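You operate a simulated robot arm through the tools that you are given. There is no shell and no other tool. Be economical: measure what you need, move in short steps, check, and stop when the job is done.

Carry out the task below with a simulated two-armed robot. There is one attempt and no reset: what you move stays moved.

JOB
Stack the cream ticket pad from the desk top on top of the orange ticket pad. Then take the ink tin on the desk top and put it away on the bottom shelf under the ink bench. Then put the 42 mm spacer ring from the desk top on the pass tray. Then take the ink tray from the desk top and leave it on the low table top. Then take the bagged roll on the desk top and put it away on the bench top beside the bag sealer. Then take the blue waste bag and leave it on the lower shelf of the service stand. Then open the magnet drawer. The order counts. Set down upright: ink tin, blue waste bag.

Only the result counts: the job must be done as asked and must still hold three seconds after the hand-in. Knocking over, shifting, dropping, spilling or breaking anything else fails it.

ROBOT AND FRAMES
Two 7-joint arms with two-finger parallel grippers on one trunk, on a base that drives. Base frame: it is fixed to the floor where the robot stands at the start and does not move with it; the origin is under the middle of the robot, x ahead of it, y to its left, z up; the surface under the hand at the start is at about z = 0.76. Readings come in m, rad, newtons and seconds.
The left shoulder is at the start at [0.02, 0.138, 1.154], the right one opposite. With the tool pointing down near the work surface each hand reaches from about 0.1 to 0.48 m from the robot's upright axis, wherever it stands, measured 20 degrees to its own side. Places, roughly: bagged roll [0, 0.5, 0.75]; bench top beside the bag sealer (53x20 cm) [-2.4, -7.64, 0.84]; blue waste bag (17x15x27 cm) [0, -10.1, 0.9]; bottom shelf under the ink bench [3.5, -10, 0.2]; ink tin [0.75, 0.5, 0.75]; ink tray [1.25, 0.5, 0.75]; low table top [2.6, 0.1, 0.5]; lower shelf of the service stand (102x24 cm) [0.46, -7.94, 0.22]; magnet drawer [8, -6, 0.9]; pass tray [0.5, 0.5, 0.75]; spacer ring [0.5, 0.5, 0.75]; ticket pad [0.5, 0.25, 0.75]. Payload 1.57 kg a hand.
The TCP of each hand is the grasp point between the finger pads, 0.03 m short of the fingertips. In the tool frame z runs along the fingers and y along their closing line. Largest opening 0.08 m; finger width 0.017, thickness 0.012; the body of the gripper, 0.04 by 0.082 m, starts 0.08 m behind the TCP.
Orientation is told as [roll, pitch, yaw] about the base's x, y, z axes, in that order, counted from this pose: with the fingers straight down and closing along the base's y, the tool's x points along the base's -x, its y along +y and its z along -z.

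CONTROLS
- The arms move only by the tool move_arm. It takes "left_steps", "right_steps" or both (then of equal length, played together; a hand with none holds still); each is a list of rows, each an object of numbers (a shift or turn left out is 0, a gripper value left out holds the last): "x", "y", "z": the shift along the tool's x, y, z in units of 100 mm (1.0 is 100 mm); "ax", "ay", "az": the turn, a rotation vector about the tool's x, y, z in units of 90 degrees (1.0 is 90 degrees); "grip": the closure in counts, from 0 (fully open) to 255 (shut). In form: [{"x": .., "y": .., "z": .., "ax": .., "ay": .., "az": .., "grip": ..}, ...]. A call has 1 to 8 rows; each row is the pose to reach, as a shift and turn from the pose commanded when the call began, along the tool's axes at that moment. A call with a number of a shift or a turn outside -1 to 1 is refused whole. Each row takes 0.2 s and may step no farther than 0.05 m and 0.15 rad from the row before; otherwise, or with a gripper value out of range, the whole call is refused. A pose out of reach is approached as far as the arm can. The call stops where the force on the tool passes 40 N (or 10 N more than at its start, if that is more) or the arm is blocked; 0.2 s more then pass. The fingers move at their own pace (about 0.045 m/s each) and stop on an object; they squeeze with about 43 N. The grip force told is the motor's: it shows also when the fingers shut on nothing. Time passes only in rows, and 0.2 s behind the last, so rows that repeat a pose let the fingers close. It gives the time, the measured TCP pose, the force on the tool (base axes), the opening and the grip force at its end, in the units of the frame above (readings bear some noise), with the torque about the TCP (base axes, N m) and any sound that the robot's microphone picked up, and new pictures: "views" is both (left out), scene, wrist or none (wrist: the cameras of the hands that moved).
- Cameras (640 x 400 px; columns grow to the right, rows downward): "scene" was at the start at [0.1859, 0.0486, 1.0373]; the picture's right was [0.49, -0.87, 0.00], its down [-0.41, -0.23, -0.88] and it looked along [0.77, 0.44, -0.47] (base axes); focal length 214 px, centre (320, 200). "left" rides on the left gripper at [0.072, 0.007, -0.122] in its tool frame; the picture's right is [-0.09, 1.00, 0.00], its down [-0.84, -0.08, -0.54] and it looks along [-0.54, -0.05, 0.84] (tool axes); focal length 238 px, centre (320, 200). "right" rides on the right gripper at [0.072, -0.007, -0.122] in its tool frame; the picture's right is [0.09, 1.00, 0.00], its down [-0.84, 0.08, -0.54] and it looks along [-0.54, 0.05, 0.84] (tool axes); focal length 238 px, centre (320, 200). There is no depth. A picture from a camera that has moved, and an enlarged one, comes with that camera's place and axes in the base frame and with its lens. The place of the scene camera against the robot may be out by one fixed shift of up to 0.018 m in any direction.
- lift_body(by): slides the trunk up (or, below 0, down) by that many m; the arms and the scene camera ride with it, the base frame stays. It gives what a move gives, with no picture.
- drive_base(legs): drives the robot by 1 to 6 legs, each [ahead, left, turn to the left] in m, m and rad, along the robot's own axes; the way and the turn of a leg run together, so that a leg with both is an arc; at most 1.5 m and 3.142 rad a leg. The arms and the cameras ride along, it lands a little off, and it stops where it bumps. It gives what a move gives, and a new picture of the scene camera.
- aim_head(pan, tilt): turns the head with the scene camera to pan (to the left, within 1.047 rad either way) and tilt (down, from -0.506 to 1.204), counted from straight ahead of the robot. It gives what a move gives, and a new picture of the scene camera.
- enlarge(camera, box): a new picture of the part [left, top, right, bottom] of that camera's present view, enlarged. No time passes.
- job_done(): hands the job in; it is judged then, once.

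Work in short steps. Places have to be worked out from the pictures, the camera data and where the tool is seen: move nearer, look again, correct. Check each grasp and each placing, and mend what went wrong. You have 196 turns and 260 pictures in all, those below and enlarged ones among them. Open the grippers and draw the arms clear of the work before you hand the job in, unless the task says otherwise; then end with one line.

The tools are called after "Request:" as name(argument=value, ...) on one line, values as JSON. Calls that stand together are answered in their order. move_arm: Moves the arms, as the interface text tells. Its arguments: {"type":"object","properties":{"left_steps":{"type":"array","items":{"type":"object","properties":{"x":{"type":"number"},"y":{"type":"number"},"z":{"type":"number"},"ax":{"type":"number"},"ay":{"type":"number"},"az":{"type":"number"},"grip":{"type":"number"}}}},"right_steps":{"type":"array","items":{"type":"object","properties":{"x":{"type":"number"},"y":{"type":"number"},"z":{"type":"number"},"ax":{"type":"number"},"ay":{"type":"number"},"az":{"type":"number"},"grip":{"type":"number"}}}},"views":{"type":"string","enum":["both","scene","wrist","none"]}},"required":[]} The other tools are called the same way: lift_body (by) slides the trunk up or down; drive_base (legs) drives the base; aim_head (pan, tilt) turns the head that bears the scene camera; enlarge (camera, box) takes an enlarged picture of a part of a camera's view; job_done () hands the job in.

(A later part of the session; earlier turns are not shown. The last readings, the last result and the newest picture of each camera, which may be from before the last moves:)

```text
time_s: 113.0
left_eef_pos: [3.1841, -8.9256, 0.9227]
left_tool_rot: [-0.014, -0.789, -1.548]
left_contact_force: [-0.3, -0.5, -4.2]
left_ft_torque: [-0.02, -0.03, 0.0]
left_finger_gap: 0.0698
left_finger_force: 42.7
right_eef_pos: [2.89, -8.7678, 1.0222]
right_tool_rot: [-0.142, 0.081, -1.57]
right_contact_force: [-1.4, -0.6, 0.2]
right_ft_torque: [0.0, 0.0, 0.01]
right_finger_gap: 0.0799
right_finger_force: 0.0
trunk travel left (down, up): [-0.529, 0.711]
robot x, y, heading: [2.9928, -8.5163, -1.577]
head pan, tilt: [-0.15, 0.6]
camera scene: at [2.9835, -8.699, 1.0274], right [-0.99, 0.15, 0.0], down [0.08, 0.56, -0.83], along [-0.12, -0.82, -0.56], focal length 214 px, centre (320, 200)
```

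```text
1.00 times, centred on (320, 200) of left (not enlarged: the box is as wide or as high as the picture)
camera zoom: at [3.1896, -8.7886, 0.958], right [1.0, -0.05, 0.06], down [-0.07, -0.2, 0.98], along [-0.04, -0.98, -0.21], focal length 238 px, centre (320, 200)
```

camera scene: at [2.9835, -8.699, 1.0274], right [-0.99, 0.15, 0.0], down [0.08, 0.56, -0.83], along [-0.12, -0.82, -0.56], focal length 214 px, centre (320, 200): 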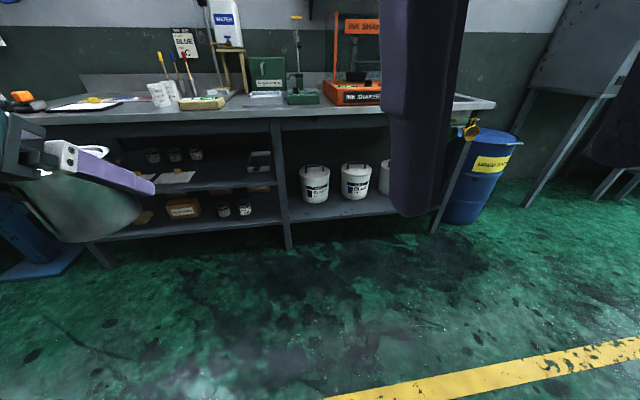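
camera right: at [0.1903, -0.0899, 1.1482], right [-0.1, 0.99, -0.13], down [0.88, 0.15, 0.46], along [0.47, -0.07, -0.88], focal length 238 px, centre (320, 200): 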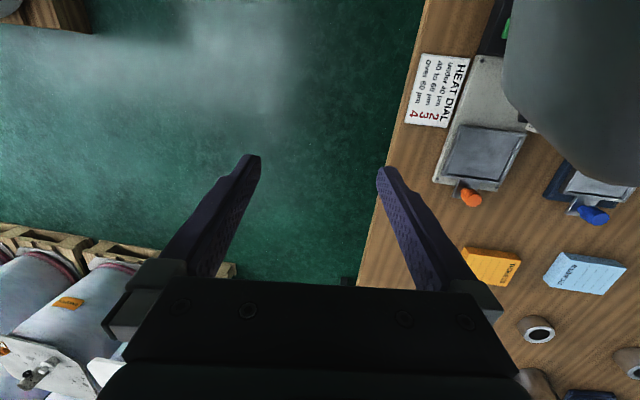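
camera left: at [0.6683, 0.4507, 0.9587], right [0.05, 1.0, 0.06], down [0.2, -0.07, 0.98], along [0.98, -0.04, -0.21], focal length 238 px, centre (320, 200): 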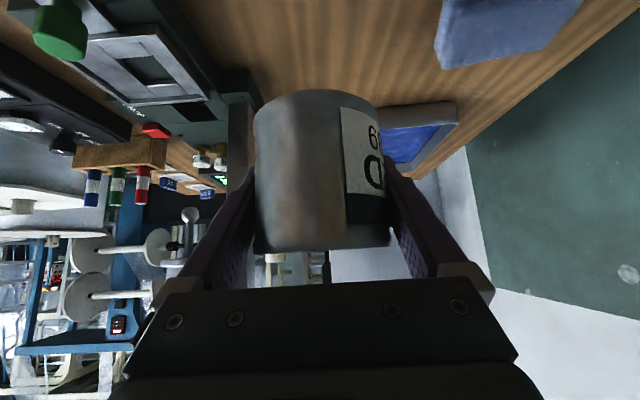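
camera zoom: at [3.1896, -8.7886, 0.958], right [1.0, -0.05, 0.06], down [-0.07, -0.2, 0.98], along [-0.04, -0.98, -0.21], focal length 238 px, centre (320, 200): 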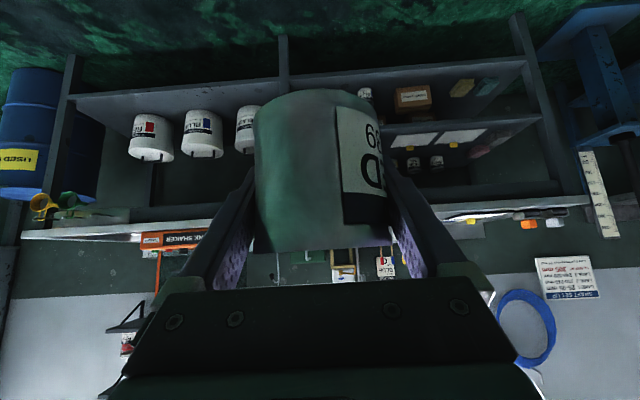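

A free spot is between the BLACK jar and the middle leg, around x≈3.165, y≈−9.77, shelf z≈0.20. I'll lower the trunk here while still clear of the bench.

Request:
lift_body(by=-0.5)

Request:
move_arm(left_steps=[{"x": 0.1, "z": 0.2}, {"x": 0.2, "z": 0.5}, {"x": 0.3, "z": 0.8}, {"x": 0.3, "z": 1.0}, {"x": 0.4, "z": 1.0}], views="none")

Request:
aim_head(pan=0.1, tilt=0.1)

```text
refused: -0.5 is not a number from -0.4 to 0.4
```

```text
time_s: 114.2
left_eef_pos: [3.1841, -8.968, 0.8234]
left_tool_rot: [-0.013, -0.789, -1.548]
left_contact_force: [-0.3, 0.1, -2.7]
left_ft_torque: [-0.06, 0.02, -0.03]
left_finger_gap: 0.0702
left_finger_force: 43.5
right_eef_pos: [2.8905, -8.7662, 1.0211]
right_tool_rot: [-0.141, 0.08, -1.57]
right_contact_force: [1.1, -0.2, -0.3]
right_ft_torque: [0.01, 0.0, -0.02]
right_finger_gap: 0.0799
right_finger_force: 0.1
trunk travel left (down, up): [-0.529, 0.711]
robot x, y, heading: [2.9895, -8.5171, -1.572]
head pan, tilt: [-0.15, 0.6]
```

```text
time_s: 115.1
left_eef_pos: [3.1835, -8.9696, 0.8234]
left_tool_rot: [-0.014, -0.791, -1.549]
left_contact_force: [-0.4, -0.4, -5.0]
left_ft_torque: [-0.04, 0.01, 0.03]
left_finger_gap: 0.0699
left_finger_force: 43.2
right_eef_pos: [2.8889, -8.7677, 1.023]
right_tool_rot: [-0.141, 0.08, -1.569]
right_contact_force: [-0.1, -0.1, -0.3]
right_ft_torque: [0.04, 0.01, -0.01]
right_finger_gap: 0.0798
right_finger_force: 0.1
trunk travel left (down, up): [-0.529, 0.711]
robot x, y, heading: [2.991, -8.5139, -1.573]
head pan, tilt: [0.099, 0.099]
camera scene: at [3.0057, -8.7032, 1.0735], right [-1.0, -0.1, 0.0], down [-0.01, 0.1, -0.99], along [0.1, -0.99, -0.1], focal length 214 px, centre (320, 200)
```

scene: 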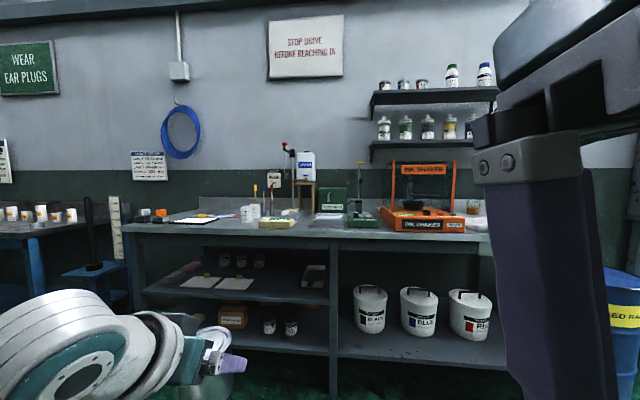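

Lift moves are limited to 0.4 per call, so I'll lower in two.

Request:
lift_body(by=-0.4)

Request:
lift_body(by=-0.12)

Request:
drive_base(legs=[[0.5, 0.03, 0.0]])

```text
time_s: 119.0
left_eef_pos: [3.1848, -8.9685, 0.4242]
left_tool_rot: [-0.013, -0.791, -1.548]
left_contact_force: [0.8, -0.3, -3.6]
left_ft_torque: [-0.01, 0.03, -0.01]
left_finger_gap: 0.07
left_finger_force: 43.0
right_eef_pos: [2.8898, -8.7676, 0.6218]
right_tool_rot: [-0.142, 0.081, -1.568]
right_contact_force: [0.3, 0.5, -0.3]
right_ft_torque: [0.01, -0.01, -0.02]
right_finger_gap: 0.08
right_finger_force: 0.1
trunk travel left (down, up): [-0.129, 1.111]
robot x, y, heading: [2.9885, -8.5188, -1.57]
head pan, tilt: [0.099, 0.099]
```

```text
time_s: 120.5
left_eef_pos: [3.1843, -8.9698, 0.3051]
left_tool_rot: [-0.013, -0.792, -1.549]
left_contact_force: [-0.1, 0.8, -3.4]
left_ft_torque: [0.0, 0.0, -0.02]
left_finger_gap: 0.0698
left_finger_force: 42.7
right_eef_pos: [2.8893, -8.7675, 0.5019]
right_tool_rot: [-0.141, 0.08, -1.57]
right_contact_force: [0.2, 0.0, -0.6]
right_ft_torque: [0.03, 0.05, 0.0]
right_finger_gap: 0.08
right_finger_force: 0.0
trunk travel left (down, up): [-0.009, 1.231]
robot x, y, heading: [2.989, -8.5149, -1.572]
head pan, tilt: [0.099, 0.099]
```

```text
time_s: 123.4
left_eef_pos: [3.2169, -9.4667, 0.3037]
left_tool_rot: [-0.013, -0.789, -1.543]
left_contact_force: [-0.7, 0.6, -3.7]
left_ft_torque: [-0.04, 0.0, -0.01]
left_finger_gap: 0.0704
left_finger_force: 43.6
right_eef_pos: [2.9213, -9.2668, 0.5023]
right_tool_rot: [-0.142, 0.082, -1.565]
right_contact_force: [-0.5, 0.4, -0.2]
right_ft_torque: [-0.03, 0.0, -0.02]
right_finger_gap: 0.0798
right_finger_force: 0.0
trunk travel left (down, up): [-0.009, 1.231]
robot x, y, heading: [3.0193, -9.0173, -1.568]
head pan, tilt: [0.099, 0.099]
camera scene: at [3.0372, -9.2024, 0.5534], right [-0.99, -0.1, 0.0], down [-0.01, 0.1, -0.99], along [0.1, -0.99, -0.1], focal length 214 px, centre (320, 200)
```

scene: 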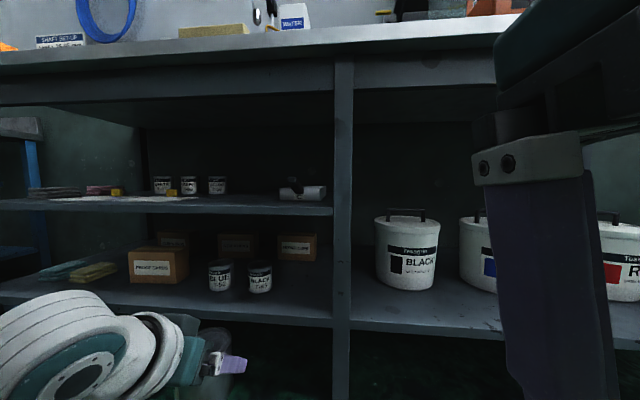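

The gap between the leg (x≈3.055) and the BLACK jar (x≈3.25) is centred at x≈3.153. I'll drive in halfway with the lateral shift and check.

Request:
drive_base(legs=[[0.0, -0.064, 0.0], [0.16, 0.0, 0.0]])

Request:
move_arm(left_steps=[{"z": 0.0}], views="wrist")

```text
time_s: 125.4
left_eef_pos: [3.155, -9.6239, 0.3025]
left_tool_rot: [-0.012, -0.789, -1.543]
left_contact_force: [-0.8, 0.3, -3.0]
left_ft_torque: [-0.02, -0.02, 0.0]
left_finger_gap: 0.0698
left_finger_force: 42.2
right_eef_pos: [2.86, -9.4248, 0.5015]
right_tool_rot: [-0.142, 0.083, -1.563]
right_contact_force: [-0.5, 1.0, -0.3]
right_ft_torque: [-0.02, 0.01, 0.0]
right_finger_gap: 0.08
right_finger_force: 0.2
trunk travel left (down, up): [-0.009, 1.231]
robot x, y, heading: [2.9567, -9.1729, -1.568]
head pan, tilt: [0.099, 0.099]
camera scene: at [2.9754, -9.36, 0.5531], right [-0.99, -0.1, 0.0], down [-0.01, 0.1, -0.99], along [0.1, -0.99, -0.1], focal length 214 px, centre (320, 200)
```

scene: 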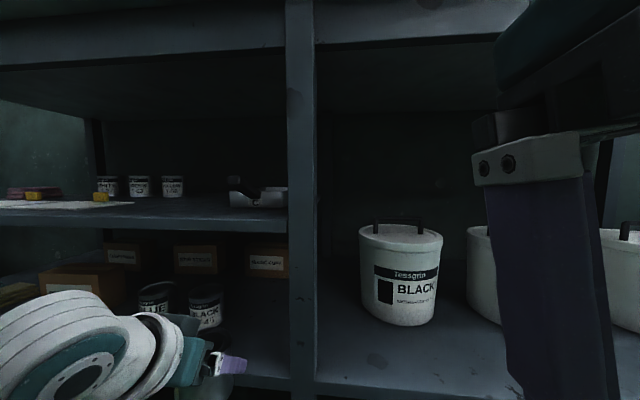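

```text
time_s: 125.8
left_eef_pos: [3.1548, -9.6259, 0.3026]
left_tool_rot: [-0.013, -0.789, -1.541]
left_contact_force: [0.7, 0.2, -3.3]
left_ft_torque: [-0.04, 0.01, 0.0]
left_finger_gap: 0.0698
left_finger_force: 42.4
right_eef_pos: [2.8587, -9.4268, 0.5018]
right_tool_rot: [-0.142, 0.082, -1.566]
right_contact_force: [-0.7, -0.4, 0.0]
right_ft_torque: [-0.01, 0.01, -0.02]
right_finger_gap: 0.08
right_finger_force: 0.1
trunk travel left (down, up): [-0.009, 1.231]
robot x, y, heading: [2.9616, -9.1737, -1.559]
head pan, tilt: [0.099, 0.099]
camera left: at [3.1587, -9.4896, 0.3376], right [1.0, -0.05, 0.06], down [-0.06, -0.21, 0.98], along [-0.03, -0.98, -0.21], focal length 238 px, centre (320, 200)
```

left: 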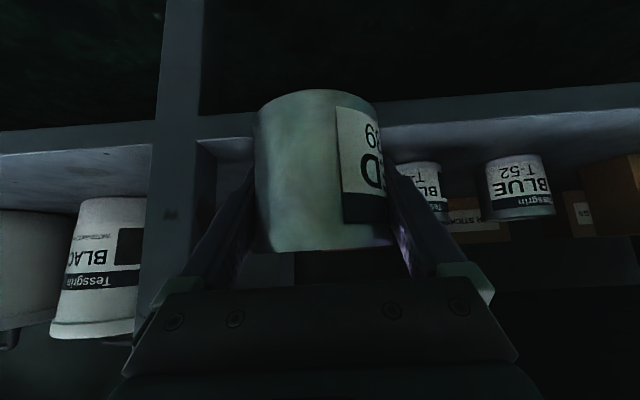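

The gap is centred and the shelf front edge measures z≈0.23, so the tin bottom clears by about 3 cm. I'll drive in the remaining 0.145 m.

Request:
drive_base(legs=[[0.145, 0.0, 0.0]])

Request:
move_arm(left_steps=[{"x": 0.07, "z": 0.07}, {"x": 0.14, "z": 0.14}], views="wrist")

```text
time_s: 127.2
left_eef_pos: [3.1569, -9.7704, 0.3011]
left_tool_rot: [-0.012, -0.787, -1.542]
left_contact_force: [-0.2, -0.1, -3.5]
left_ft_torque: [0.0, -0.01, -0.04]
left_finger_gap: 0.0698
left_finger_force: 43.1
right_eef_pos: [2.8607, -9.5717, 0.5013]
right_tool_rot: [-0.141, 0.084, -1.561]
right_contact_force: [-0.3, -0.4, 0.1]
right_ft_torque: [-0.02, -0.01, 0.0]
right_finger_gap: 0.0801
right_finger_force: 0.0
trunk travel left (down, up): [-0.009, 1.231]
robot x, y, heading: [2.9616, -9.3232, -1.559]
head pan, tilt: [0.099, 0.099]
camera scene: at [2.9763, -9.5073, 0.5531], right [-0.99, -0.11, 0.0], down [-0.01, 0.1, -0.99], along [0.11, -0.99, -0.1], focal length 214 px, centre (320, 200)
```

scene: 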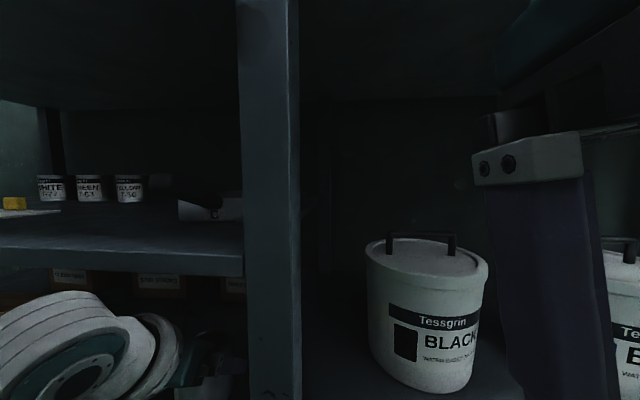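

```text
time_s: 127.8
left_eef_pos: [3.1565, -9.7742, 0.2834]
left_tool_rot: [-0.011, -0.789, -1.542]
left_contact_force: [-0.6, -0.9, -3.3]
left_ft_torque: [-0.03, -0.02, 0.03]
left_finger_gap: 0.0696
left_finger_force: 42.8
right_eef_pos: [2.8607, -9.5741, 0.5009]
right_tool_rot: [-0.142, 0.082, -1.562]
right_contact_force: [0.2, -0.7, 0.4]
right_ft_torque: [0.02, -0.02, 0.03]
right_finger_gap: 0.0801
right_finger_force: 0.0
trunk travel left (down, up): [-0.009, 1.231]
robot x, y, heading: [2.9608, -9.3229, -1.563]
head pan, tilt: [0.099, 0.099]
camera left: at [3.1602, -9.6361, 0.3179], right [1.0, -0.05, 0.06], down [-0.06, -0.21, 0.98], along [-0.03, -0.98, -0.21], focal length 238 px, centre (320, 200)
```

left: 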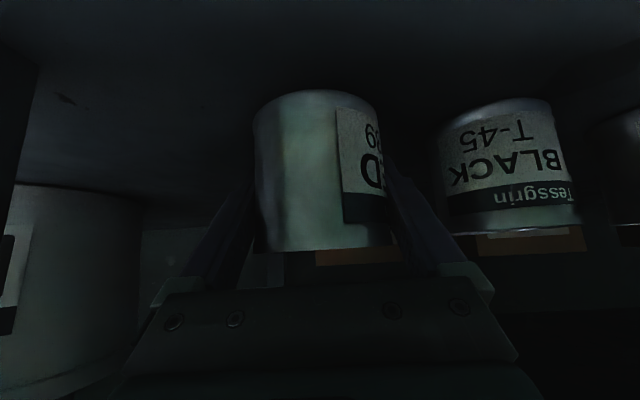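

I'll go down in 4 mm rows until contact.

Request:
move_arm(left_steps=[{"x": 0.03, "z": 0.03}, {"x": 0.06, "z": 0.06}, {"x": 0.085, "z": 0.085}], views="none")

```text
time_s: 128.6
left_eef_pos: [3.1576, -9.7768, 0.2745]
left_tool_rot: [-0.014, -0.799, -1.541]
left_contact_force: [-2.0, 10.9, 34.5]
left_ft_torque: [0.01, -0.61, 0.04]
left_finger_gap: 0.0699
left_finger_force: 43.3
right_eef_pos: [2.8618, -9.5744, 0.5039]
right_tool_rot: [-0.14, 0.082, -1.562]
right_contact_force: [0.0, -0.4, -0.8]
right_ft_torque: [0.01, 0.01, -0.01]
right_finger_gap: 0.0799
right_finger_force: 0.1
trunk travel left (down, up): [-0.009, 1.231]
robot x, y, heading: [2.9587, -9.3233, -1.563]
head pan, tilt: [0.099, 0.099]
```

Contact. I'll ease up slightly, open, and check.

Request:
move_arm(left_steps=[{"x": -0.025, "z": -0.025}, {"x": -0.025, "z": -0.025, "grip": 0}, {"x": -0.025, "z": -0.025, "grip": 0}, {"x": -0.025, "z": -0.025, "grip": 0}], views="wrist")

```text
time_s: 129.6
left_eef_pos: [3.1559, -9.7742, 0.2729]
left_tool_rot: [-0.013, -0.787, -1.541]
left_contact_force: [0.4, -0.5, 1.2]
left_ft_torque: [0.0, 0.0, 0.02]
left_finger_gap: 0.0799
left_finger_force: 0.2
right_eef_pos: [2.8608, -9.5762, 0.5036]
right_tool_rot: [-0.143, 0.079, -1.563]
right_contact_force: [0.2, 0.2, 0.5]
right_ft_torque: [0.0, 0.02, 0.0]
right_finger_gap: 0.0803
right_finger_force: 0.0
trunk travel left (down, up): [-0.009, 1.231]
robot x, y, heading: [2.9612, -9.3217, -1.564]
head pan, tilt: [0.099, 0.099]
camera left: at [3.1601, -9.6371, 0.3094], right [1.0, -0.04, 0.06], down [-0.06, -0.21, 0.98], along [-0.03, -0.98, -0.21], focal length 238 px, centre (320, 200)
```

left: 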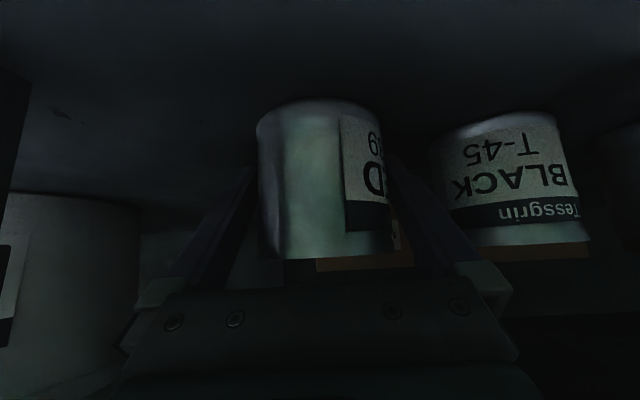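

The tin stands upright and free. I'll back straight out.

Request:
drive_base(legs=[[-0.2, 0.0, 0.0], [-0.45, 0.0, 0.0]])

Request:
enlarge(camera="scene", box=[150, 180, 400, 340])

```text
time_s: 133.4
left_eef_pos: [3.153, -9.1318, 0.2757]
left_tool_rot: [-0.012, -0.787, -1.536]
left_contact_force: [0.1, 0.0, -0.2]
left_ft_torque: [0.02, 0.0, 0.01]
left_finger_gap: 0.08
left_finger_force: 0.1
right_eef_pos: [2.8565, -8.934, 0.503]
right_tool_rot: [-0.142, 0.08, -1.557]
right_contact_force: [0.2, -0.3, -0.9]
right_ft_torque: [-0.01, -0.01, 0.04]
right_finger_gap: 0.0799
right_finger_force: 0.1
trunk travel left (down, up): [-0.009, 1.231]
robot x, y, heading: [2.954, -8.678, -1.553]
head pan, tilt: [0.099, 0.099]
camera scene: at [2.9717, -8.8689, 0.5538], right [-0.99, -0.11, 0.0], down [-0.01, 0.1, -1.0], along [0.11, -0.99, -0.1], focal length 214 px, centre (320, 200)
```

scene: 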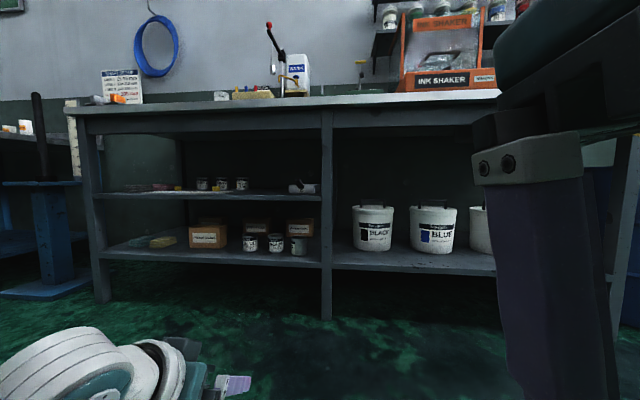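

```text
2.50 times, centred on (275, 260) of scene
camera zoom: at [2.9717, -8.8689, 0.5538], right [-0.99, -0.11, 0.0], down [-0.01, 0.1, -1.0], along [0.11, -0.99, -0.1], focal length 536 px, centre (432, 50)
```

zoom: 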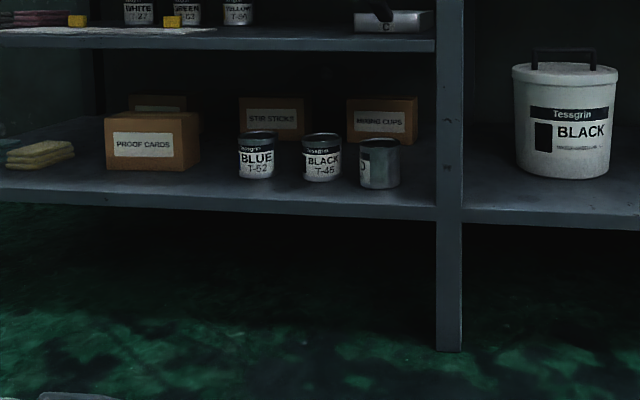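

The tin stands upright on the bottom shelf, so step 2 is done. I'll raise the trunk and arm, then retrace my route in reverse.

Request:
lift_body(by=0.4)

Request:
lift_body(by=0.12)

Request:
move_arm(left_steps=[{"x": -0.2, "z": -0.2}, {"x": -0.4, "z": -0.4}, {"x": -0.6, "z": -0.6}, {"x": -0.7, "z": -0.9}, {"x": -0.7, "z": -1.0}], views="none")

Request:
drive_base(legs=[[-0.65, -1.24, 0.0], [-0.88, 0.0, -0.018], [0.0, -1.14, 0.0]])

```text
time_s: 137.3
left_eef_pos: [3.1524, -9.1305, 0.6758]
left_tool_rot: [-0.01, -0.789, -1.536]
left_contact_force: [0.6, -0.3, 0.7]
left_ft_torque: [-0.01, 0.04, 0.02]
left_finger_gap: 0.08
left_finger_force: 0.0
right_eef_pos: [2.8559, -8.9324, 0.902]
right_tool_rot: [-0.139, 0.082, -1.556]
right_contact_force: [0.1, 0.2, -0.6]
right_ft_torque: [-0.02, -0.03, 0.02]
right_finger_gap: 0.08
right_finger_force: 0.0
trunk travel left (down, up): [-0.409, 0.831]
robot x, y, heading: [2.9524, -8.6782, -1.561]
head pan, tilt: [0.099, 0.099]
```

```text
time_s: 138.8
left_eef_pos: [3.153, -9.1318, 0.7948]
left_tool_rot: [-0.012, -0.789, -1.536]
left_contact_force: [0.1, -0.2, 0.3]
left_ft_torque: [0.01, -0.01, 0.01]
left_finger_gap: 0.0797
left_finger_force: 0.0
right_eef_pos: [2.8552, -8.9332, 1.0235]
right_tool_rot: [-0.141, 0.081, -1.556]
right_contact_force: [0.3, 0.1, 0.2]
right_ft_torque: [0.02, -0.03, 0.03]
right_finger_gap: 0.0799
right_finger_force: 0.1
trunk travel left (down, up): [-0.529, 0.711]
robot x, y, heading: [2.9525, -8.6791, -1.558]
head pan, tilt: [0.099, 0.099]
```

```text
time_s: 140.0
left_eef_pos: [3.1536, -9.1086, 0.9155]
left_tool_rot: [-0.013, -0.787, -1.536]
left_contact_force: [0.4, -0.5, 0.3]
left_ft_torque: [0.03, -0.05, 0.0]
left_finger_gap: 0.08
left_finger_force: 0.0
right_eef_pos: [2.8557, -8.9332, 1.0222]
right_tool_rot: [-0.14, 0.08, -1.558]
right_contact_force: [0.3, 0.5, 0.4]
right_ft_torque: [-0.03, -0.01, 0.03]
right_finger_gap: 0.0801
right_finger_force: 0.1
trunk travel left (down, up): [-0.529, 0.711]
robot x, y, heading: [2.9531, -8.6788, -1.555]
head pan, tilt: [0.099, 0.099]
```

```text
time_s: 156.5
left_eef_pos: [0.7689, -7.611, 0.9159]
left_tool_rot: [-0.012, -0.787, -1.539]
left_contact_force: [0.7, 0.5, -0.2]
left_ft_torque: [-0.03, -0.02, 0.02]
left_finger_gap: 0.0798
left_finger_force: 0.0
right_eef_pos: [0.4731, -7.4338, 1.0216]
right_tool_rot: [-0.142, 0.081, -1.56]
right_contact_force: [0.1, 0.2, -0.3]
right_ft_torque: [-0.05, -0.03, 0.01]
right_finger_gap: 0.0799
right_finger_force: 0.0
trunk travel left (down, up): [-0.529, 0.711]
robot x, y, heading: [0.5728, -7.1833, -1.563]
head pan, tilt: [0.099, 0.099]
camera scene: at [0.588, -7.3688, 1.0736], right [-0.99, -0.11, 0.0], down [-0.01, 0.1, -1.0], along [0.11, -0.99, -0.1], focal length 214 px, centre (320, 200)
```

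scene: 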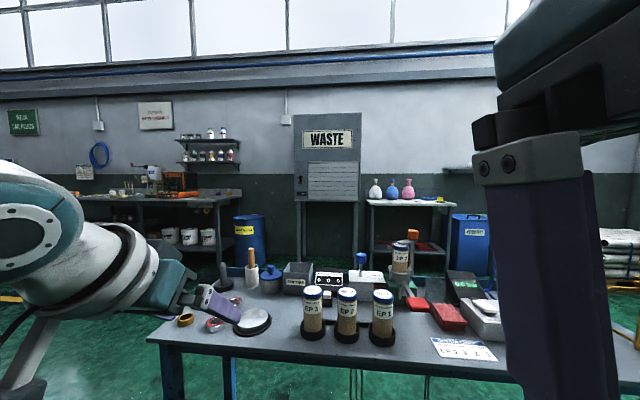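

The passage is clear. I'll continue in reverse up the aisle to just before the gap.

Request:
drive_base(legs=[[-1.3, -0.1, 0.0], [-1.2, -0.1, -0.008]])

```text
time_s: 168.8
left_eef_pos: [0.5659, -5.1172, 0.9158]
left_tool_rot: [-0.011, -0.787, -1.558]
left_contact_force: [-0.1, 0.2, 1.0]
left_ft_torque: [-0.01, 0.03, 0.0]
left_finger_gap: 0.0802
left_finger_force: 0.0
right_eef_pos: [0.2714, -4.9351, 1.0226]
right_tool_rot: [-0.143, 0.08, -1.577]
right_contact_force: [-0.3, -0.6, 0.3]
right_ft_torque: [0.04, -0.02, 0.0]
right_finger_gap: 0.0801
right_finger_force: 0.0
trunk travel left (down, up): [-0.529, 0.711]
robot x, y, heading: [0.3731, -4.6824, -1.576]
head pan, tilt: [0.099, 0.099]
camera scene: at [0.3884, -4.871, 1.0736], right [-1.0, -0.09, 0.0], down [-0.01, 0.1, -0.99], along [0.09, -0.99, -0.1], focal length 214 px, centre (320, 200)
```

scene: 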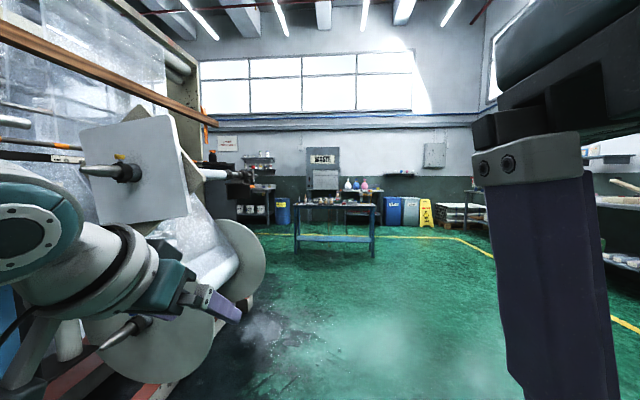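

I'll go back through the gap and up to (0.67, −1.56), then turn to face +x.

Request:
drive_base(legs=[[-0.72, 0.0, 0.0], [-0.35, 0.045, 0.0], [-0.7, 0.03, 0.0], [-1.32, 0.2, 0.0], [0.0, 0.0, 1.576]])

Request:
aim_head(pan=0.5, tilt=0.4)

```text
time_s: 188.2
left_eef_pos: [1.1354, -1.3922, 0.9153]
left_tool_rot: [-0.012, -0.789, -0.005]
left_contact_force: [-0.4, -0.1, 0.0]
left_ft_torque: [-0.02, -0.01, -0.02]
left_finger_gap: 0.0802
left_finger_force: 0.1
right_eef_pos: [0.9479, -1.6823, 1.0222]
right_tool_rot: [-0.14, 0.08, -0.026]
right_contact_force: [0.1, 0.2, -0.7]
right_ft_torque: [0.02, 0.01, -0.03]
right_finger_gap: 0.0802
right_finger_force: 0.1
trunk travel left (down, up): [-0.529, 0.711]
robot x, y, heading: [0.6983, -1.5763, -0.022]
head pan, tilt: [0.099, 0.099]
camera scene: at [0.8973, -1.5674, 1.0736], right [0.07, -1.0, 0.0], down [-0.1, -0.01, -1.0], along [0.99, 0.07, -0.1], focal length 214 px, centre (320, 200)
```

scene: 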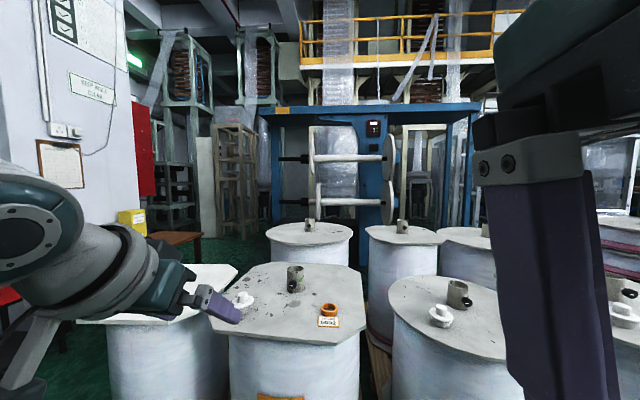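

```text
time_s: 189.1
left_eef_pos: [1.1364, -1.3926, 0.9157]
left_tool_rot: [-0.012, -0.79, -0.007]
left_contact_force: [-0.4, -0.5, 0.0]
left_ft_torque: [0.01, 0.03, -0.01]
left_finger_gap: 0.0801
left_finger_force: 0.0
right_eef_pos: [0.9487, -1.6816, 1.0217]
right_tool_rot: [-0.141, 0.08, -0.026]
right_contact_force: [-0.3, 0.2, -0.1]
right_ft_torque: [0.01, 0.07, -0.01]
right_finger_gap: 0.0803
right_finger_force: 0.1
trunk travel left (down, up): [-0.529, 0.711]
robot x, y, heading: [0.6999, -1.5758, -0.025]
head pan, tilt: [0.499, 0.4]
camera scene: at [0.8881, -1.532, 1.0458], right [0.45, -0.89, 0.0], down [-0.35, -0.18, -0.92], along [0.82, 0.42, -0.39], focal length 214 px, centre (320, 200)
```

scene: 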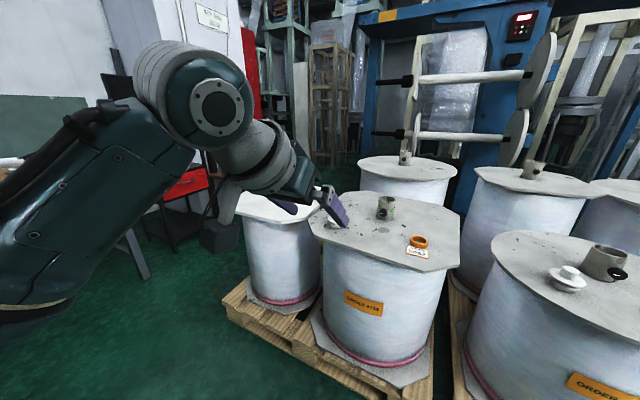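

I'll slide back-left, away from the drums and toward the desk.

Request:
drive_base(legs=[[-0.6, 0.9, 0.025], [0.0, 0.55, 0.0]])

Request:
aim_head(pan=0.6, tilt=0.65)

```text
time_s: 197.4
left_eef_pos: [0.5786, 0.0705, 0.9149]
left_tool_rot: [-0.013, -0.787, -0.016]
left_contact_force: [-0.1, -0.6, -0.4]
left_ft_torque: [-0.01, 0.0, 0.02]
left_finger_gap: 0.0799
left_finger_force: 0.0
right_eef_pos: [0.3871, -0.2162, 1.0228]
right_tool_rot: [-0.141, 0.078, -0.037]
right_contact_force: [1.1, 0.1, -0.9]
right_ft_torque: [0.01, -0.02, 0.0]
right_finger_gap: 0.0799
right_finger_force: 0.0
trunk travel left (down, up): [-0.529, 0.711]
robot x, y, heading: [0.1404, -0.1093, -0.037]
head pan, tilt: [0.499, 0.4]
camera scene: at [0.3287, -0.0654, 1.0457], right [0.44, -0.9, 0.0], down [-0.35, -0.17, -0.92], along [0.83, 0.41, -0.39], focal length 214 px, centre (320, 200)
```

scene: 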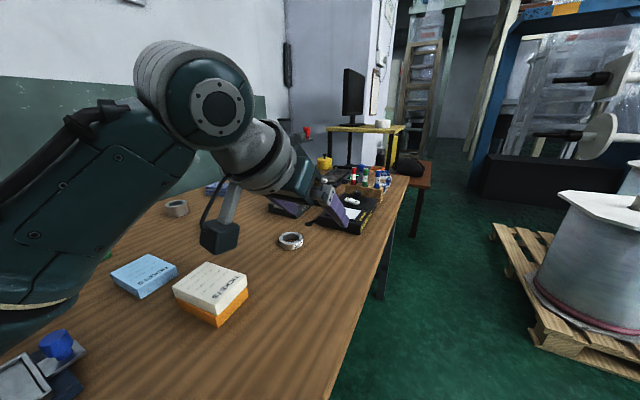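

```text
time_s: 198.2
left_eef_pos: [0.5784, 0.0716, 0.916]
left_tool_rot: [-0.012, -0.79, -0.016]
left_contact_force: [-0.7, -0.4, 0.5]
left_ft_torque: [0.01, 0.02, -0.02]
left_finger_gap: 0.0801
left_finger_force: 0.0
right_eef_pos: [0.3875, -0.2152, 1.0221]
right_tool_rot: [-0.141, 0.079, -0.037]
right_contact_force: [-0.7, -0.7, -0.8]
right_ft_torque: [-0.03, -0.01, 0.05]
right_finger_gap: 0.0798
right_finger_force: 0.0
trunk travel left (down, up): [-0.529, 0.711]
robot x, y, heading: [0.1402, -0.1081, -0.046]
head pan, tilt: [0.6, 0.649]
camera scene: at [0.3192, -0.0605, 1.0232], right [0.53, -0.85, 0.0], down [-0.51, -0.32, -0.8], along [0.67, 0.42, -0.6], focal length 214 px, centre (320, 200)
```

scene: 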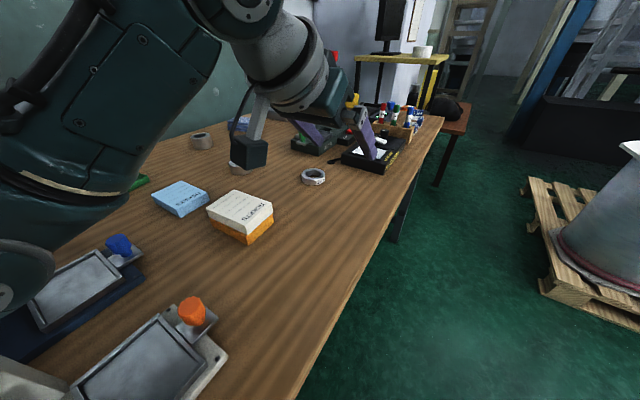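

Now the rings. I'll bring the left hand back to vertical and pull it in to clear the view.

Request:
move_arm(left_steps=[{"z": -0.25, "x": 0.1, "ay": 0.083}, {"z": -0.5, "x": 0.2, "ay": 0.167}, {"z": -0.7, "x": 0.3, "ay": 0.25}, {"z": -0.9, "x": 0.4, "ay": 0.333}, {"z": -1.0, "x": 0.5, "ay": 0.417}, {"z": -1.0, "x": 0.5, "ay": 0.5}], views="scene")

```text
time_s: 199.6
left_eef_pos: [0.4719, 0.0748, 0.951]
left_tool_rot: [-0.008, 0.0, -0.023]
left_contact_force: [-1.2, -0.4, -0.1]
left_ft_torque: [0.0, 0.0, 0.01]
left_finger_gap: 0.0803
left_finger_force: 0.0
right_eef_pos: [0.3871, -0.2157, 1.0217]
right_tool_rot: [-0.141, 0.079, -0.037]
right_contact_force: [-0.5, 0.3, -0.5]
right_ft_torque: [0.02, -0.02, 0.05]
right_finger_gap: 0.08
right_finger_force: 0.1
trunk travel left (down, up): [-0.529, 0.711]
robot x, y, heading: [0.1404, -0.1055, -0.036]
head pan, tilt: [0.6, 0.649]
camera scene: at [0.3193, -0.0605, 1.0232], right [0.53, -0.85, 0.0], down [-0.51, -0.32, -0.8], along [0.67, 0.42, -0.6], focal length 214 px, centre (320, 200)
```

scene: 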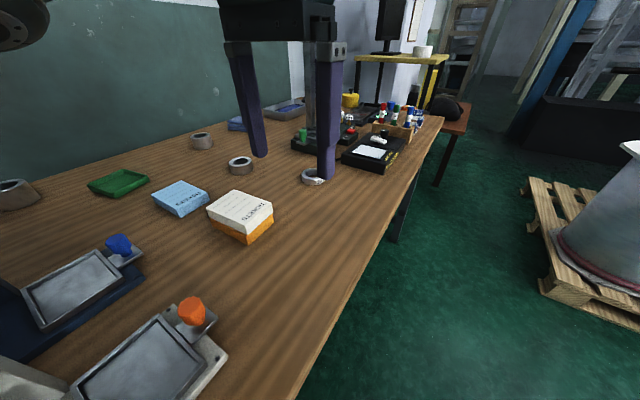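

I'll drive over the desk edge so the left camera sees the rings from above.

Request:
drive_base(legs=[[0.06, 0.26, 0.036]])

Request:
enlarge(camera="left", box=[0, 0, 640, 400])

```text
time_s: 201.5
left_eef_pos: [0.5309, 0.346, 0.9504]
left_tool_rot: [-0.009, -0.003, 0.01]
left_contact_force: [0.6, 0.6, -0.1]
left_ft_torque: [-0.01, 0.0, -0.01]
left_finger_gap: 0.0798
left_finger_force: 0.0
right_eef_pos: [0.4552, 0.052, 1.0232]
right_tool_rot: [-0.142, 0.081, -0.001]
right_contact_force: [-0.4, 0.4, -0.4]
right_ft_torque: [0.02, 0.05, -0.02]
right_finger_gap: 0.08
right_finger_force: 0.0
trunk travel left (down, up): [-0.529, 0.711]
robot x, y, heading: [0.2028, 0.1572, -0.003]
head pan, tilt: [0.6, 0.649]
camera scene: at [0.3818, 0.2057, 1.0232], right [0.56, -0.83, 0.0], down [-0.5, -0.34, -0.8], along [0.66, 0.45, -0.6], focal length 214 px, centre (320, 200)
```

scene: 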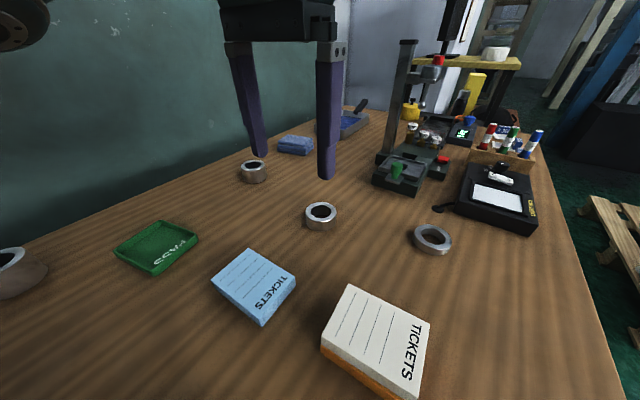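

```text
1.00 times, centred on (320, 200) of left (not enlarged: the box is as wide or as high as the picture)
camera zoom: at [0.4579, 0.3535, 1.0726], right [0.08, 1.0, -0.01], down [0.84, -0.06, 0.55], along [0.54, -0.05, -0.84], focal length 238 px, centre (320, 200)
```

zoom: 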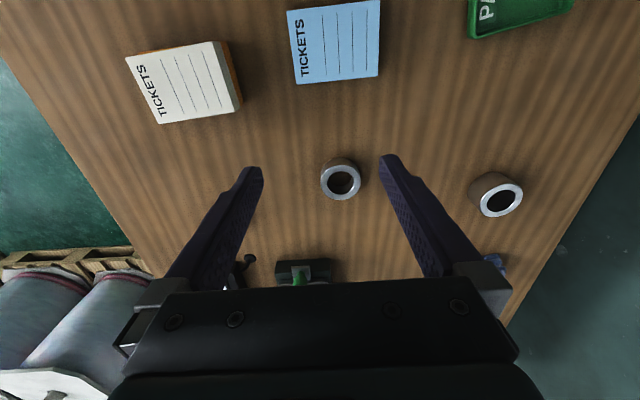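

The short ring carries a label that starts with "16". I'll enlarge the rings to read their labels.

Request:
enlarge(camera="scene", box=[220, 150, 460, 300])

Request:
enlarge(camera="scene", box=[0, 200, 240, 350])

```text
2.67 times, centred on (340, 225) of scene
camera zoom: at [0.3818, 0.2057, 1.0232], right [0.56, -0.83, 0.0], down [-0.5, -0.34, -0.8], along [0.66, 0.45, -0.6], focal length 572 px, centre (267, 133)
```

zoom: 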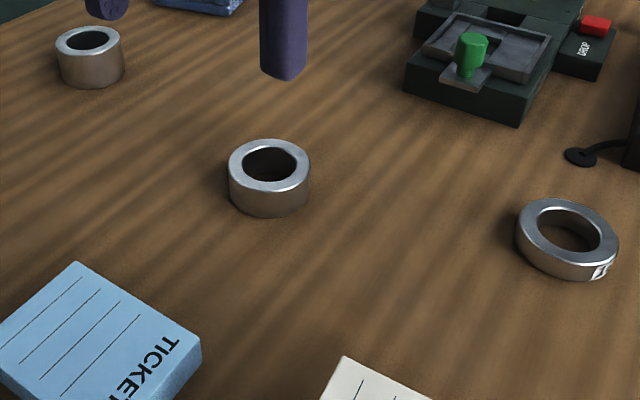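

```text
2.67 times, centred on (120, 275) of scene
camera zoom: at [0.3818, 0.2057, 1.0232], right [0.56, -0.83, 0.0], down [-0.5, -0.34, -0.8], along [0.66, 0.45, -0.6], focal length 572 px, centre (853, 0)
```

zoom: 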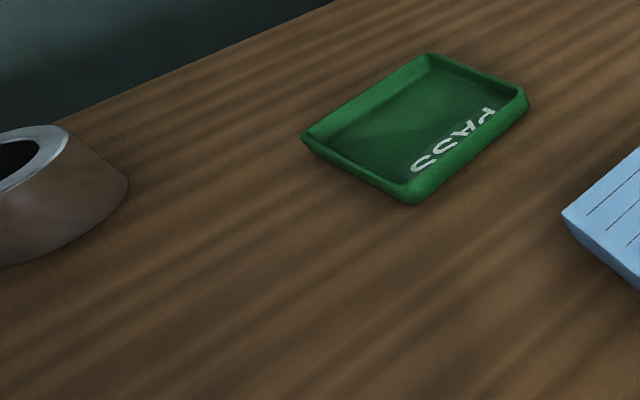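

The rings look about 55–60 mm across and differ in height: A is 16, B about 22, C about 30, and D near the wall at (0.275, 0.64) about 40 mm. D is the likely 42. I'll turn and move so the left hand is over D, for a closer look and label check.

Request:
drive_base(legs=[[0.0, 0.0, 0.8], [0.01, 0.11, 0.0]])

Request:
enlarge(camera="left", box=[0, 0, 640, 400])

```text
time_s: 204.7
left_eef_pos: [0.2269, 0.6058, 0.9509]
left_tool_rot: [-0.007, 0.0, 0.794]
left_contact_force: [-0.3, 1.7, 0.6]
left_ft_torque: [-0.03, 0.01, 0.01]
left_finger_gap: 0.0801
left_finger_force: 0.1
right_eef_pos: [0.382, 0.3451, 1.022]
right_tool_rot: [-0.141, 0.08, 0.784]
right_contact_force: [-0.2, -0.2, 0.4]
right_ft_torque: [-0.02, 0.02, 0.01]
right_finger_gap: 0.0797
right_finger_force: 0.0
trunk travel left (down, up): [-0.529, 0.711]
robot x, y, heading: [0.1312, 0.2358, 0.779]
head pan, tilt: [0.6, 0.649]
camera scene: at [0.2267, 0.3982, 1.0232], right [0.98, -0.19, 0.0], down [-0.11, -0.59, -0.8], along [0.15, 0.78, -0.6], focal length 214 px, centre (320, 200)
```

scene: 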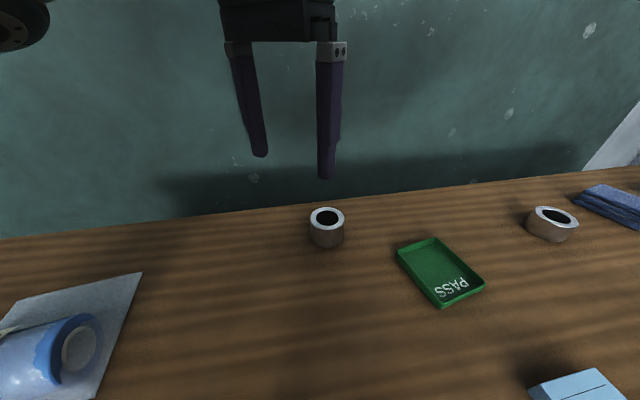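

```text
1.00 times, centred on (320, 200) of left (not enlarged: the box is as wide or as high as the picture)
camera zoom: at [0.1713, 0.5603, 1.0725], right [-0.65, 0.76, -0.01], down [0.64, 0.55, 0.54], along [0.42, 0.35, -0.84], focal length 238 px, centre (320, 200)
```

zoom: 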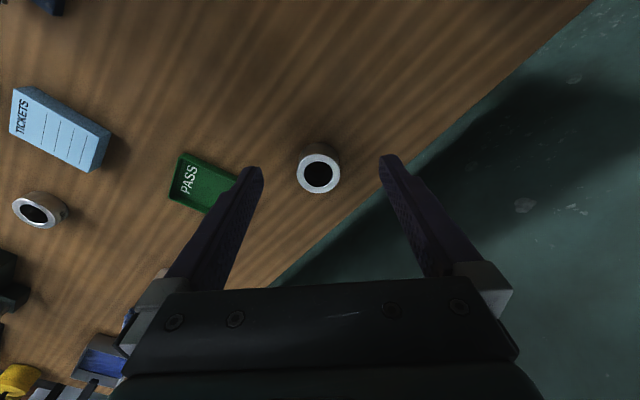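

I'll enlarge both ring C and ring D to compare heights and look for labels.

Request:
enlarge(camera="scene", box=[290, 190, 370, 260])

Request:
enlarge(camera="scene", box=[510, 190, 600, 260])

Request:
enlarge(camera="left", box=[0, 130, 350, 260])

```text
5.71 times, centred on (330, 225) of scene
camera zoom: at [0.2267, 0.3982, 1.0232], right [0.98, -0.19, 0.0], down [-0.11, -0.59, -0.8], along [0.15, 0.78, -0.6], focal length 1226 px, centre (263, 57)
```

zoom: 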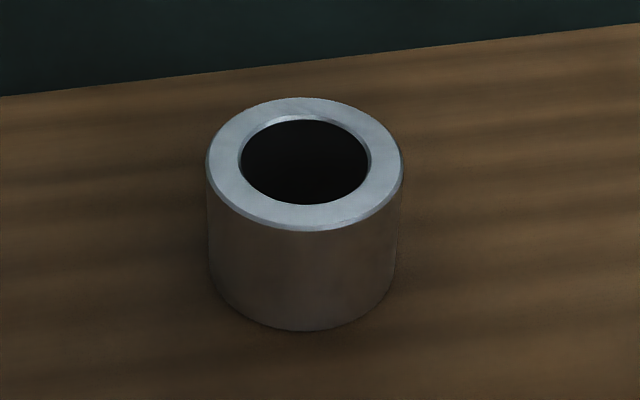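

```text
5.71 times, centred on (555, 225) of scene
camera zoom: at [0.2267, 0.3982, 1.0232], right [0.98, -0.19, 0.0], down [-0.11, -0.59, -0.8], along [0.15, 0.78, -0.6], focal length 1226 px, centre (-1023, 57)
```

zoom: 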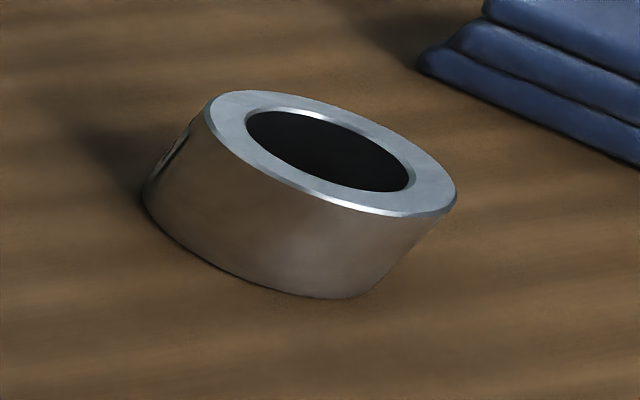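

```text
1.83 times, centred on (175, 195) of left
camera zoom: at [0.1713, 0.5603, 1.0725], right [-0.65, 0.76, -0.01], down [0.64, 0.55, 0.54], along [0.42, 0.35, -0.84], focal length 436 px, centre (585, 209)
```

zoom: 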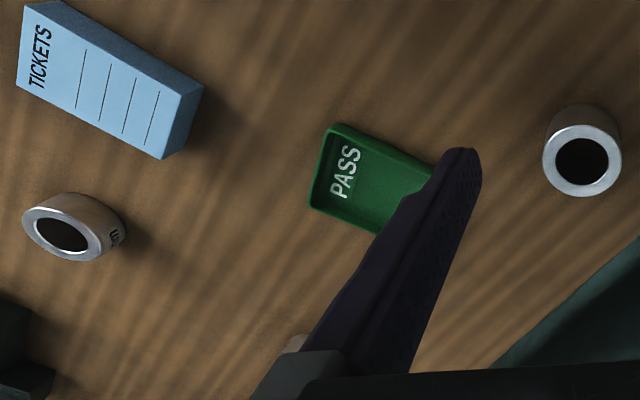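

D is clearly the tallest (height about 0.65 of its diameter, so about 40 mm), so it is the 42 mm ring. Its centre is at about (0.281, 0.647). I'll move over it and down to z≈0.86.

Request:
move_arm(left_steps=[{"x": -0.3, "y": -0.05, "z": 0.1}, {"x": -0.6, "y": -0.1, "z": 0.3}, {"x": -0.67, "y": -0.1, "z": 0.6}, {"x": -0.67, "y": -0.1, "z": 0.85}, {"x": -0.67, "y": -0.1, "z": 0.85}], views="both")

```text
time_s: 205.9
left_eef_pos: [0.2816, 0.6469, 0.8666]
left_tool_rot: [-0.009, -0.003, 0.796]
left_contact_force: [-0.3, -0.1, -1.3]
left_ft_torque: [0.05, 0.06, -0.02]
left_finger_gap: 0.0802
left_finger_force: 0.0
right_eef_pos: [0.3828, 0.346, 1.0229]
right_tool_rot: [-0.14, 0.08, 0.783]
right_contact_force: [0.7, -0.6, 0.8]
right_ft_torque: [0.0, -0.06, 0.01]
right_finger_gap: 0.08
right_finger_force: 0.2
trunk travel left (down, up): [-0.529, 0.711]
robot x, y, heading: [0.1317, 0.2369, 0.782]
head pan, tilt: [0.6, 0.649]
camera scene: at [0.2269, 0.398, 1.0232], right [0.98, -0.19, 0.0], down [-0.11, -0.59, -0.8], along [0.15, 0.78, -0.6], focal length 214 px, centre (320, 200)
camera left: at [0.2255, 0.6011, 0.9875], right [-0.65, 0.76, -0.01], down [0.64, 0.55, 0.54], along [0.42, 0.35, -0.84], focal length 238 px, centre (320, 200)
```

scene: 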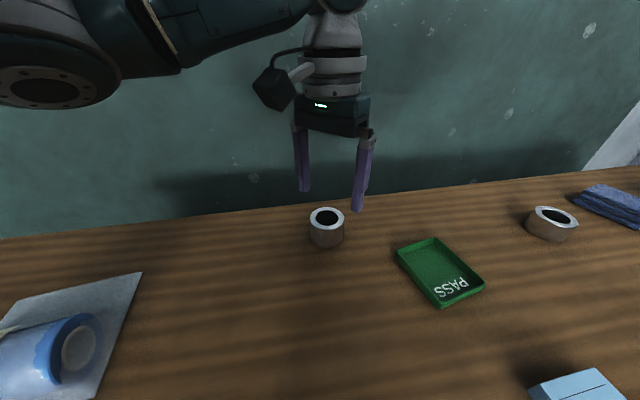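
left: 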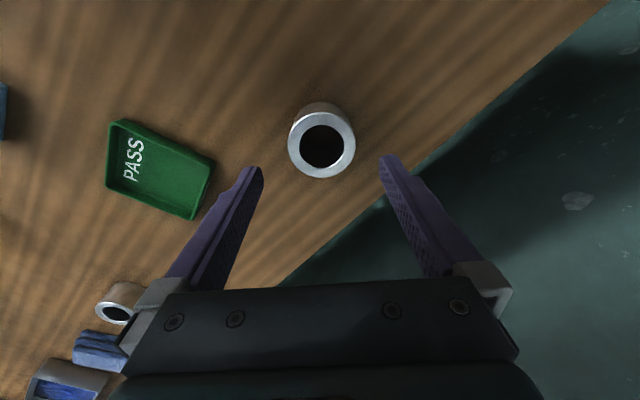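

It's centred. I'll go down to TCP z≈0.806, so the tips hold the ring's upper part, and close.

Request:
move_arm(left_steps=[{"z": 0.3, "x": 0.01}, {"z": 0.5, "x": 0.01}, {"z": 0.61, "x": 0.01}, {"z": 0.61, "x": 0.01, "grip": 255}, {"z": 0.61, "x": 0.01, "grip": 255}, {"z": 0.61, "x": 0.01, "grip": 255}, {"z": 0.61, "x": 0.01, "grip": 255}], views="wrist")

```text
time_s: 207.5
left_eef_pos: [0.2817, 0.6469, 0.8064]
left_tool_rot: [-0.009, -0.002, 0.793]
left_contact_force: [0.1, 0.8, 0.1]
left_ft_torque: [0.04, -0.01, -0.02]
left_finger_gap: 0.0553
left_finger_force: 36.8
right_eef_pos: [0.3828, 0.3458, 1.0217]
right_tool_rot: [-0.142, 0.081, 0.783]
right_contact_force: [0.9, -0.1, 0.4]
right_ft_torque: [0.03, -0.03, 0.02]
right_finger_gap: 0.0801
right_finger_force: 0.0
trunk travel left (down, up): [-0.529, 0.711]
robot x, y, heading: [0.1335, 0.2366, 0.782]
head pan, tilt: [0.6, 0.649]
camera left: at [0.2264, 0.6004, 0.9267], right [-0.65, 0.76, -0.01], down [0.64, 0.55, 0.54], along [0.42, 0.35, -0.84], focal length 238 px, centre (320, 200)
```

left: 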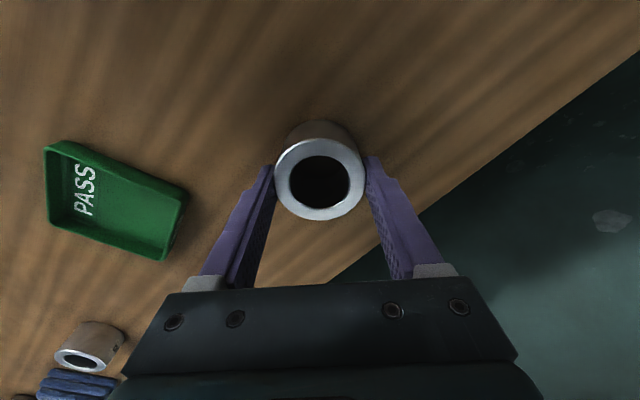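

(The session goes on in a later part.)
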